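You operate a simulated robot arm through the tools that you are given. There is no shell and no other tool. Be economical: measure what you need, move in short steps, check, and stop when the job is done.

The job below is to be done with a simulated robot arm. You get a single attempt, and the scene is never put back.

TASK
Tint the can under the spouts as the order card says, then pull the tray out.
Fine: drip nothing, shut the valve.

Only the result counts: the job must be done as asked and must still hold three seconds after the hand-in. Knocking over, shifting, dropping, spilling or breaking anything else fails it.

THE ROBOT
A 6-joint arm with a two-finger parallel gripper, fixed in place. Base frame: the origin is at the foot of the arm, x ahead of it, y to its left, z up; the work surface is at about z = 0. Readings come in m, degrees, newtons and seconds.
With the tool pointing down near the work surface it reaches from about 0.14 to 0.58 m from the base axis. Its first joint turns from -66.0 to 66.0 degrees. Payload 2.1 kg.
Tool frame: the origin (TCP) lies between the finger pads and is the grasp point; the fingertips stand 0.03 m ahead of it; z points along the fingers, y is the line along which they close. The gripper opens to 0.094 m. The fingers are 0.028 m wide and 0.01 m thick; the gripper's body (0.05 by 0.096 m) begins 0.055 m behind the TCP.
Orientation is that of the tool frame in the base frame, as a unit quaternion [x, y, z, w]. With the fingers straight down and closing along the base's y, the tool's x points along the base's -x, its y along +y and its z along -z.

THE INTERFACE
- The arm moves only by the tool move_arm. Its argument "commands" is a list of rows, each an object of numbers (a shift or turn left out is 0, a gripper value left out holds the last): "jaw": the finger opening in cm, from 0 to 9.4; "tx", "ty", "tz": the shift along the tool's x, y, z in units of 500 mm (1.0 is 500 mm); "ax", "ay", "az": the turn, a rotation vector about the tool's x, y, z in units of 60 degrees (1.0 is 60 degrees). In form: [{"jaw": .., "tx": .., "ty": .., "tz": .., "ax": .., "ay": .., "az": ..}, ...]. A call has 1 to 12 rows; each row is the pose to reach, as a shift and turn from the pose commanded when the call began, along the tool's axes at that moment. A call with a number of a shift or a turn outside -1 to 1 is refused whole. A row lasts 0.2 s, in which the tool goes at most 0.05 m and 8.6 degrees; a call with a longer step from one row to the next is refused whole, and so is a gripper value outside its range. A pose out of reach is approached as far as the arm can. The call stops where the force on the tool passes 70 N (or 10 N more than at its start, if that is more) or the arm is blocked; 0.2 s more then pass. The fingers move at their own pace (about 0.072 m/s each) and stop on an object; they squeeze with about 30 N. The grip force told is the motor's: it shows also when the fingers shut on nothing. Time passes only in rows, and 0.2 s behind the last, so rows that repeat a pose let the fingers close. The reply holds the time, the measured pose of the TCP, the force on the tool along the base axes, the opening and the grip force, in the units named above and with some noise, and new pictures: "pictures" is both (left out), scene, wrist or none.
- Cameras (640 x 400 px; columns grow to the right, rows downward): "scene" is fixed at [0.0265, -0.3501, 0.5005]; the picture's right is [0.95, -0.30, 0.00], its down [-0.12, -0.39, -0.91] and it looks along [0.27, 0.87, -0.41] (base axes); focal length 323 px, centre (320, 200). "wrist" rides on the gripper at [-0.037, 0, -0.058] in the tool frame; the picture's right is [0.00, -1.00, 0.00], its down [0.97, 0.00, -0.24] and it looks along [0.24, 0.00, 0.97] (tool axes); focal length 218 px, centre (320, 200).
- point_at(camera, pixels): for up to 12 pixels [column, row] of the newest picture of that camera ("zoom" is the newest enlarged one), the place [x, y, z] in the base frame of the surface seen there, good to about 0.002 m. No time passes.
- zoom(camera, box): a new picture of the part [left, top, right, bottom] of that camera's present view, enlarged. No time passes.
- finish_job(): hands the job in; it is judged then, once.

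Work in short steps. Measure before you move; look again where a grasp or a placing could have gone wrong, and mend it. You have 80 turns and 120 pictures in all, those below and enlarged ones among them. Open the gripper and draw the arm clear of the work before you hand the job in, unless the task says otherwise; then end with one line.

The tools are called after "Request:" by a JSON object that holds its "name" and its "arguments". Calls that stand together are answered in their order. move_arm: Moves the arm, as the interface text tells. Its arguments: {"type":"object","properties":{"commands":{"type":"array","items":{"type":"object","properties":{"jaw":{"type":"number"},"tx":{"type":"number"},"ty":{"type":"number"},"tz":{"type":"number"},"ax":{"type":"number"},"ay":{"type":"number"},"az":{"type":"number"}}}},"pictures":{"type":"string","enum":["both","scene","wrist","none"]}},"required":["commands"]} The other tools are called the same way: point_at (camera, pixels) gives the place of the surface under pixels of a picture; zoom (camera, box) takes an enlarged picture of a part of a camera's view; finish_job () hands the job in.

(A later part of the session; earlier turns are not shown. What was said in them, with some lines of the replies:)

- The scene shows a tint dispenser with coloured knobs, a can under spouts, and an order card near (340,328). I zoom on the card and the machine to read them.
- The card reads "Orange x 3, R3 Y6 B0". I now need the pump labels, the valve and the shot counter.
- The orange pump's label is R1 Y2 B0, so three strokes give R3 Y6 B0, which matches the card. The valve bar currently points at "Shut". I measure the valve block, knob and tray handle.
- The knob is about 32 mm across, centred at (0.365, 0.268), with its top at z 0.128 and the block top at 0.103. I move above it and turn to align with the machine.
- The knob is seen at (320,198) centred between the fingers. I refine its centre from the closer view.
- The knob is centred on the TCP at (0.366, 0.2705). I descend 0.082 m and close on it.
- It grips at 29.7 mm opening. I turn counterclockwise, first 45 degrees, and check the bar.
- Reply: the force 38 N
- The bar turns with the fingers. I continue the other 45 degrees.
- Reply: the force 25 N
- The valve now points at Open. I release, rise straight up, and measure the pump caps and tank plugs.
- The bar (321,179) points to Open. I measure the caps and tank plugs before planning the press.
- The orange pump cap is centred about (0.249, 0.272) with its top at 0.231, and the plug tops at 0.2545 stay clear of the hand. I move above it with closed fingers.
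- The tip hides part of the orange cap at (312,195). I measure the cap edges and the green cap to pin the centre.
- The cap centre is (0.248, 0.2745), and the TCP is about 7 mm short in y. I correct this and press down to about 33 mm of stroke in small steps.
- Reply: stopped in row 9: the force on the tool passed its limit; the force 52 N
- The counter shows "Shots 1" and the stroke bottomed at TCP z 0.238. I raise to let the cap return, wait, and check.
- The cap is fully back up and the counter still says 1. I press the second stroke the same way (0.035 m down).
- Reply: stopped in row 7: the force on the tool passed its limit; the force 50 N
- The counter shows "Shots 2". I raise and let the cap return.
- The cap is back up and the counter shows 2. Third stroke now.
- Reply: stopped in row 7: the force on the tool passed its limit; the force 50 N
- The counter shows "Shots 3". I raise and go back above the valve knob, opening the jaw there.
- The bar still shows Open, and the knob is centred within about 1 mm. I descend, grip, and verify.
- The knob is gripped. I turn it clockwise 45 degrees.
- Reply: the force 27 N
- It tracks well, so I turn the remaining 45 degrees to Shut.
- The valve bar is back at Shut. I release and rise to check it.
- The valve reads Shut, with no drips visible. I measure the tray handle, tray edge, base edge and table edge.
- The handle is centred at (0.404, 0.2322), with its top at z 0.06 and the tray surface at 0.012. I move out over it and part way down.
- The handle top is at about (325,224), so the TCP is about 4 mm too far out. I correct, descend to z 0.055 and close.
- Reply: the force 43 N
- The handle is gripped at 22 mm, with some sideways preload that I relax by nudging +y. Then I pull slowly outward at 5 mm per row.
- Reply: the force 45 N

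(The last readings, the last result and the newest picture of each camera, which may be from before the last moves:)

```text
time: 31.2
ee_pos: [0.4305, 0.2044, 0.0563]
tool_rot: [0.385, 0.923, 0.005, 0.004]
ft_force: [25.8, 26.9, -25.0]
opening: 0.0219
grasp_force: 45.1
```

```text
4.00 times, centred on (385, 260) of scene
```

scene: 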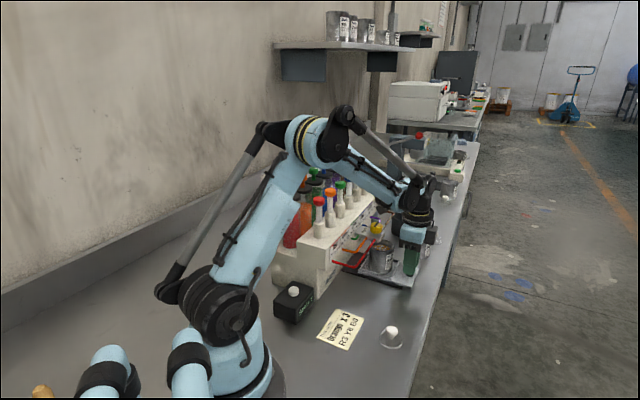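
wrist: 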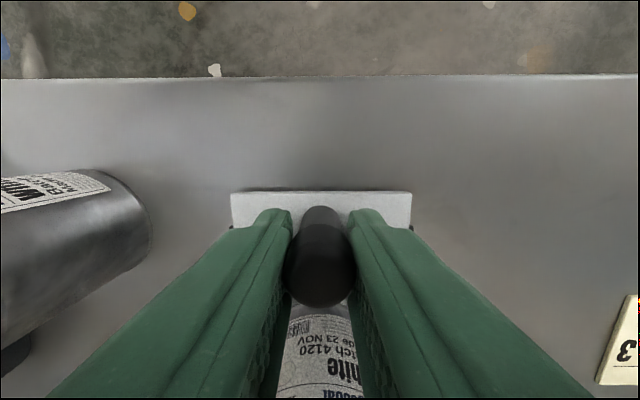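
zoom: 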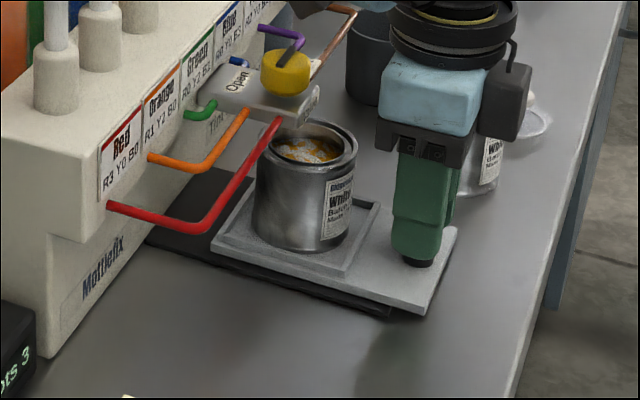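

The tray slides smoothly and the can shows orange tint, 40 mm out so far. The can is still partly under the spouts, so I pull another 30 mm.

Request:
{"name": "move_arm", "arguments": {"commands": [{"tx": -0.004}, {"tx": -0.012}, {"tx": -0.022}, {"tx": -0.032}, {"tx": -0.042}, {"tx": -0.052}, {"tx": -0.06}, {"tx": -0.06}]}}

Request:
{"name": "zoom", "arguments": {"camera": "scene", "box": [325, 210, 445, 310]}}

Request:
{"name": "point_at", "arguments": {"camera": "wrist", "pixels": [[320, 200], [250, 205], [320, 170], [320, 150], [320, 135], [320, 125], [320, 115], [320, 105]]}}

```text
time: 33.0
ee_pos: [0.453, 0.1828, 0.0553]
tool_rot: [0.385, 0.923, 0.005, 0.002]
ft_force: [20.9, 21.1, 33.1]
opening: 0.0219
grasp_force: 44.6
```

scene: 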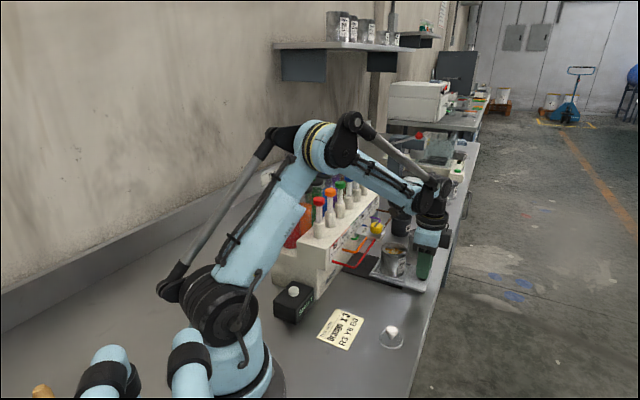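
wrist: 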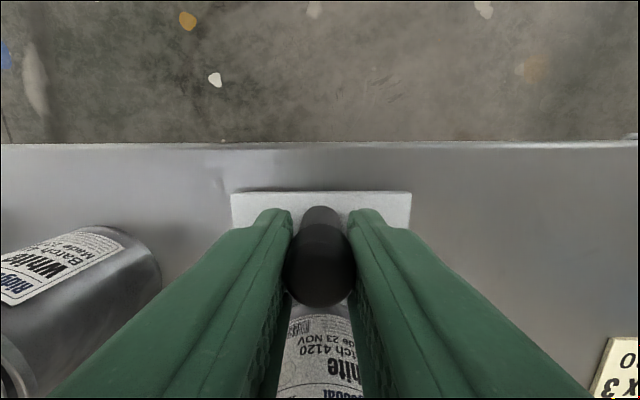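

```text
4.00 times, centred on (385, 260) of scene
```

zoom: 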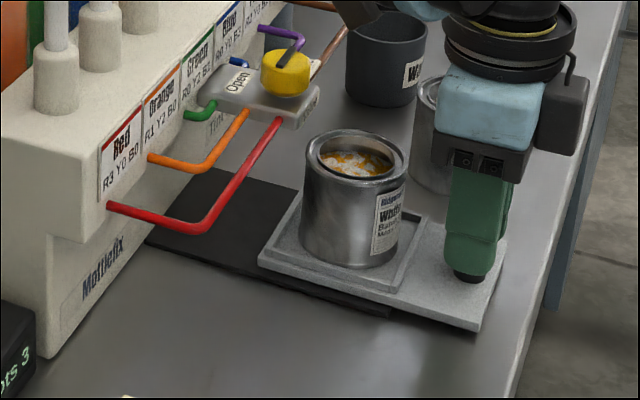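

```text
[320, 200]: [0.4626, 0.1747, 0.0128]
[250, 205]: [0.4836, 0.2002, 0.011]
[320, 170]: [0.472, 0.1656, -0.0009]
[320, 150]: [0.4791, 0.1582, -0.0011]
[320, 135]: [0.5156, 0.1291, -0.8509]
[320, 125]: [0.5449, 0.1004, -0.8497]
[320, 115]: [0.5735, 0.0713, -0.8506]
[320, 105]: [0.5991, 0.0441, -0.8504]
```

The 40 N side and 25 N vertical loads didn't shift the tray, so it is a guided slide. It is 70 mm out with the can clear of the spouts and about 26 mm left to the table edge. I pull a little further, feeling for the end stop.

Request:
{"name": "move_arm", "arguments": {"commands": [{"tx": -0.004}, {"tx": -0.01}, {"tx": -0.016}, {"tx": -0.022}, {"tx": -0.028}, {"tx": -0.034}, {"tx": -0.034}], "pictures": "wrist"}}

Request:
{"name": "zoom", "arguments": {"camera": "scene", "box": [325, 210, 445, 310]}}

```text
time: 34.6
ee_pos: [0.4655, 0.1705, 0.057]
tool_rot: [0.386, 0.923, 0.005, 0.004]
ft_force: [22.0, 23.8, 28.4]
opening: 0.0219
grasp_force: 44.7
```

wrist: 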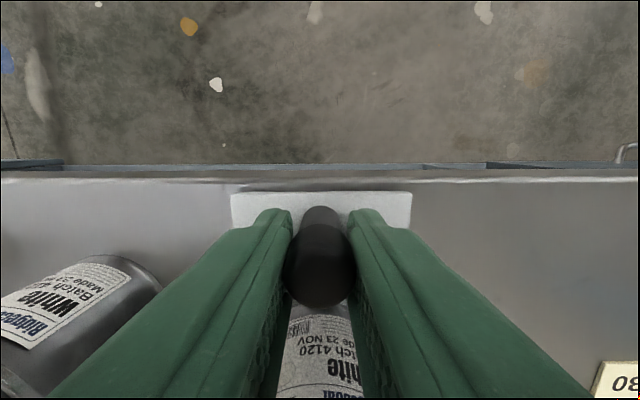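

```text
4.00 times, centred on (385, 260) of scene
```

zoom: 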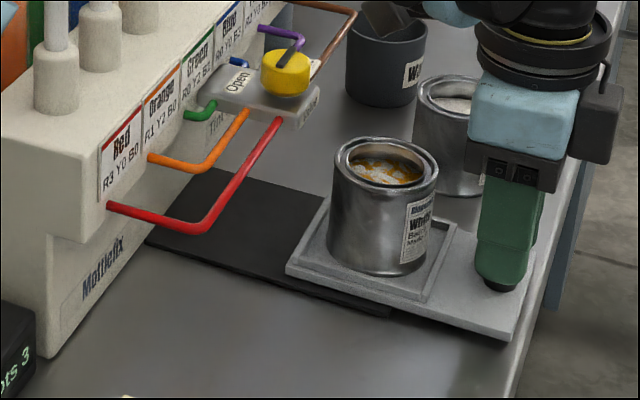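

The tray is about 87 mm out, the can is fully clear and nothing has dripped. I release and rise straight up.

Request:
{"name": "move_arm", "arguments": {"commands": [{"jaw": 4}, {"jaw": 4}, {"jaw": 4, "tz": -0.05}, {"tz": -0.12}, {"tz": -0.2}, {"tz": -0.28}, {"tz": -0.36}, {"tz": -0.44}, {"tz": -0.44}]}}

Request:
{"name": "zoom", "arguments": {"camera": "scene", "box": [265, 180, 445, 330]}}

Request:
{"name": "zoom", "arguments": {"camera": "wrist", "box": [220, 150, 420, 330]}}

```text
time: 36.6
ee_pos: [0.4637, 0.171, 0.2784]
tool_rot: [0.386, 0.923, 0.003, 0.001]
ft_force: [0.0, -0.3, -0.4]
opening: 0.04
grasp_force: 0.1
```

scene: 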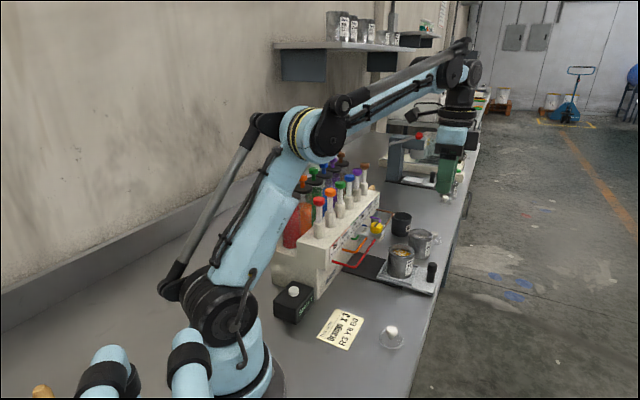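
wrist: 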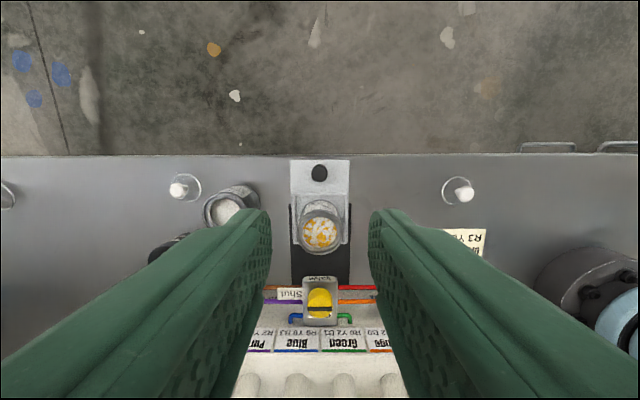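

```text
2.67 times, centred on (355, 255) of scene
```

zoom: 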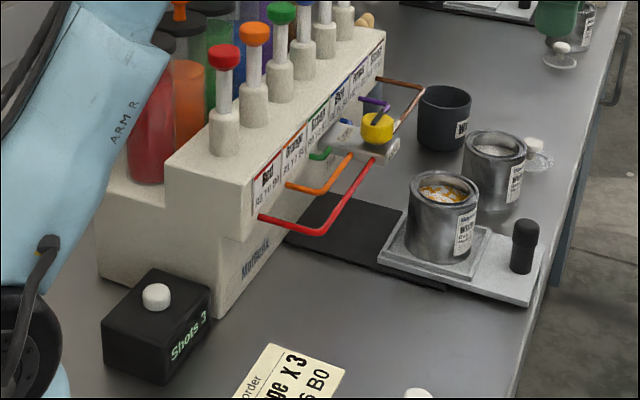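

```text
2.22 times, centred on (320, 240) of wrist
```

zoom: 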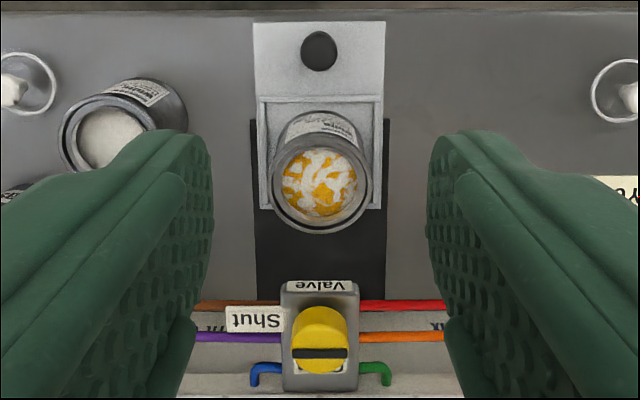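

The can is tinted orange with 3 shots, the valve is shut, the tray is out and level, and there are no drips. The gripper is open and the arm is clear, so I hand the job in.

Request:
{"name": "finish_job", "arguments": {}}

```text
The job is handed in.
```

I gave the can three orange shots as the card says, shut the valve with no drips visible, pulled the tray out about 87 mm until the can was clear of the spouts, and handed the job in.
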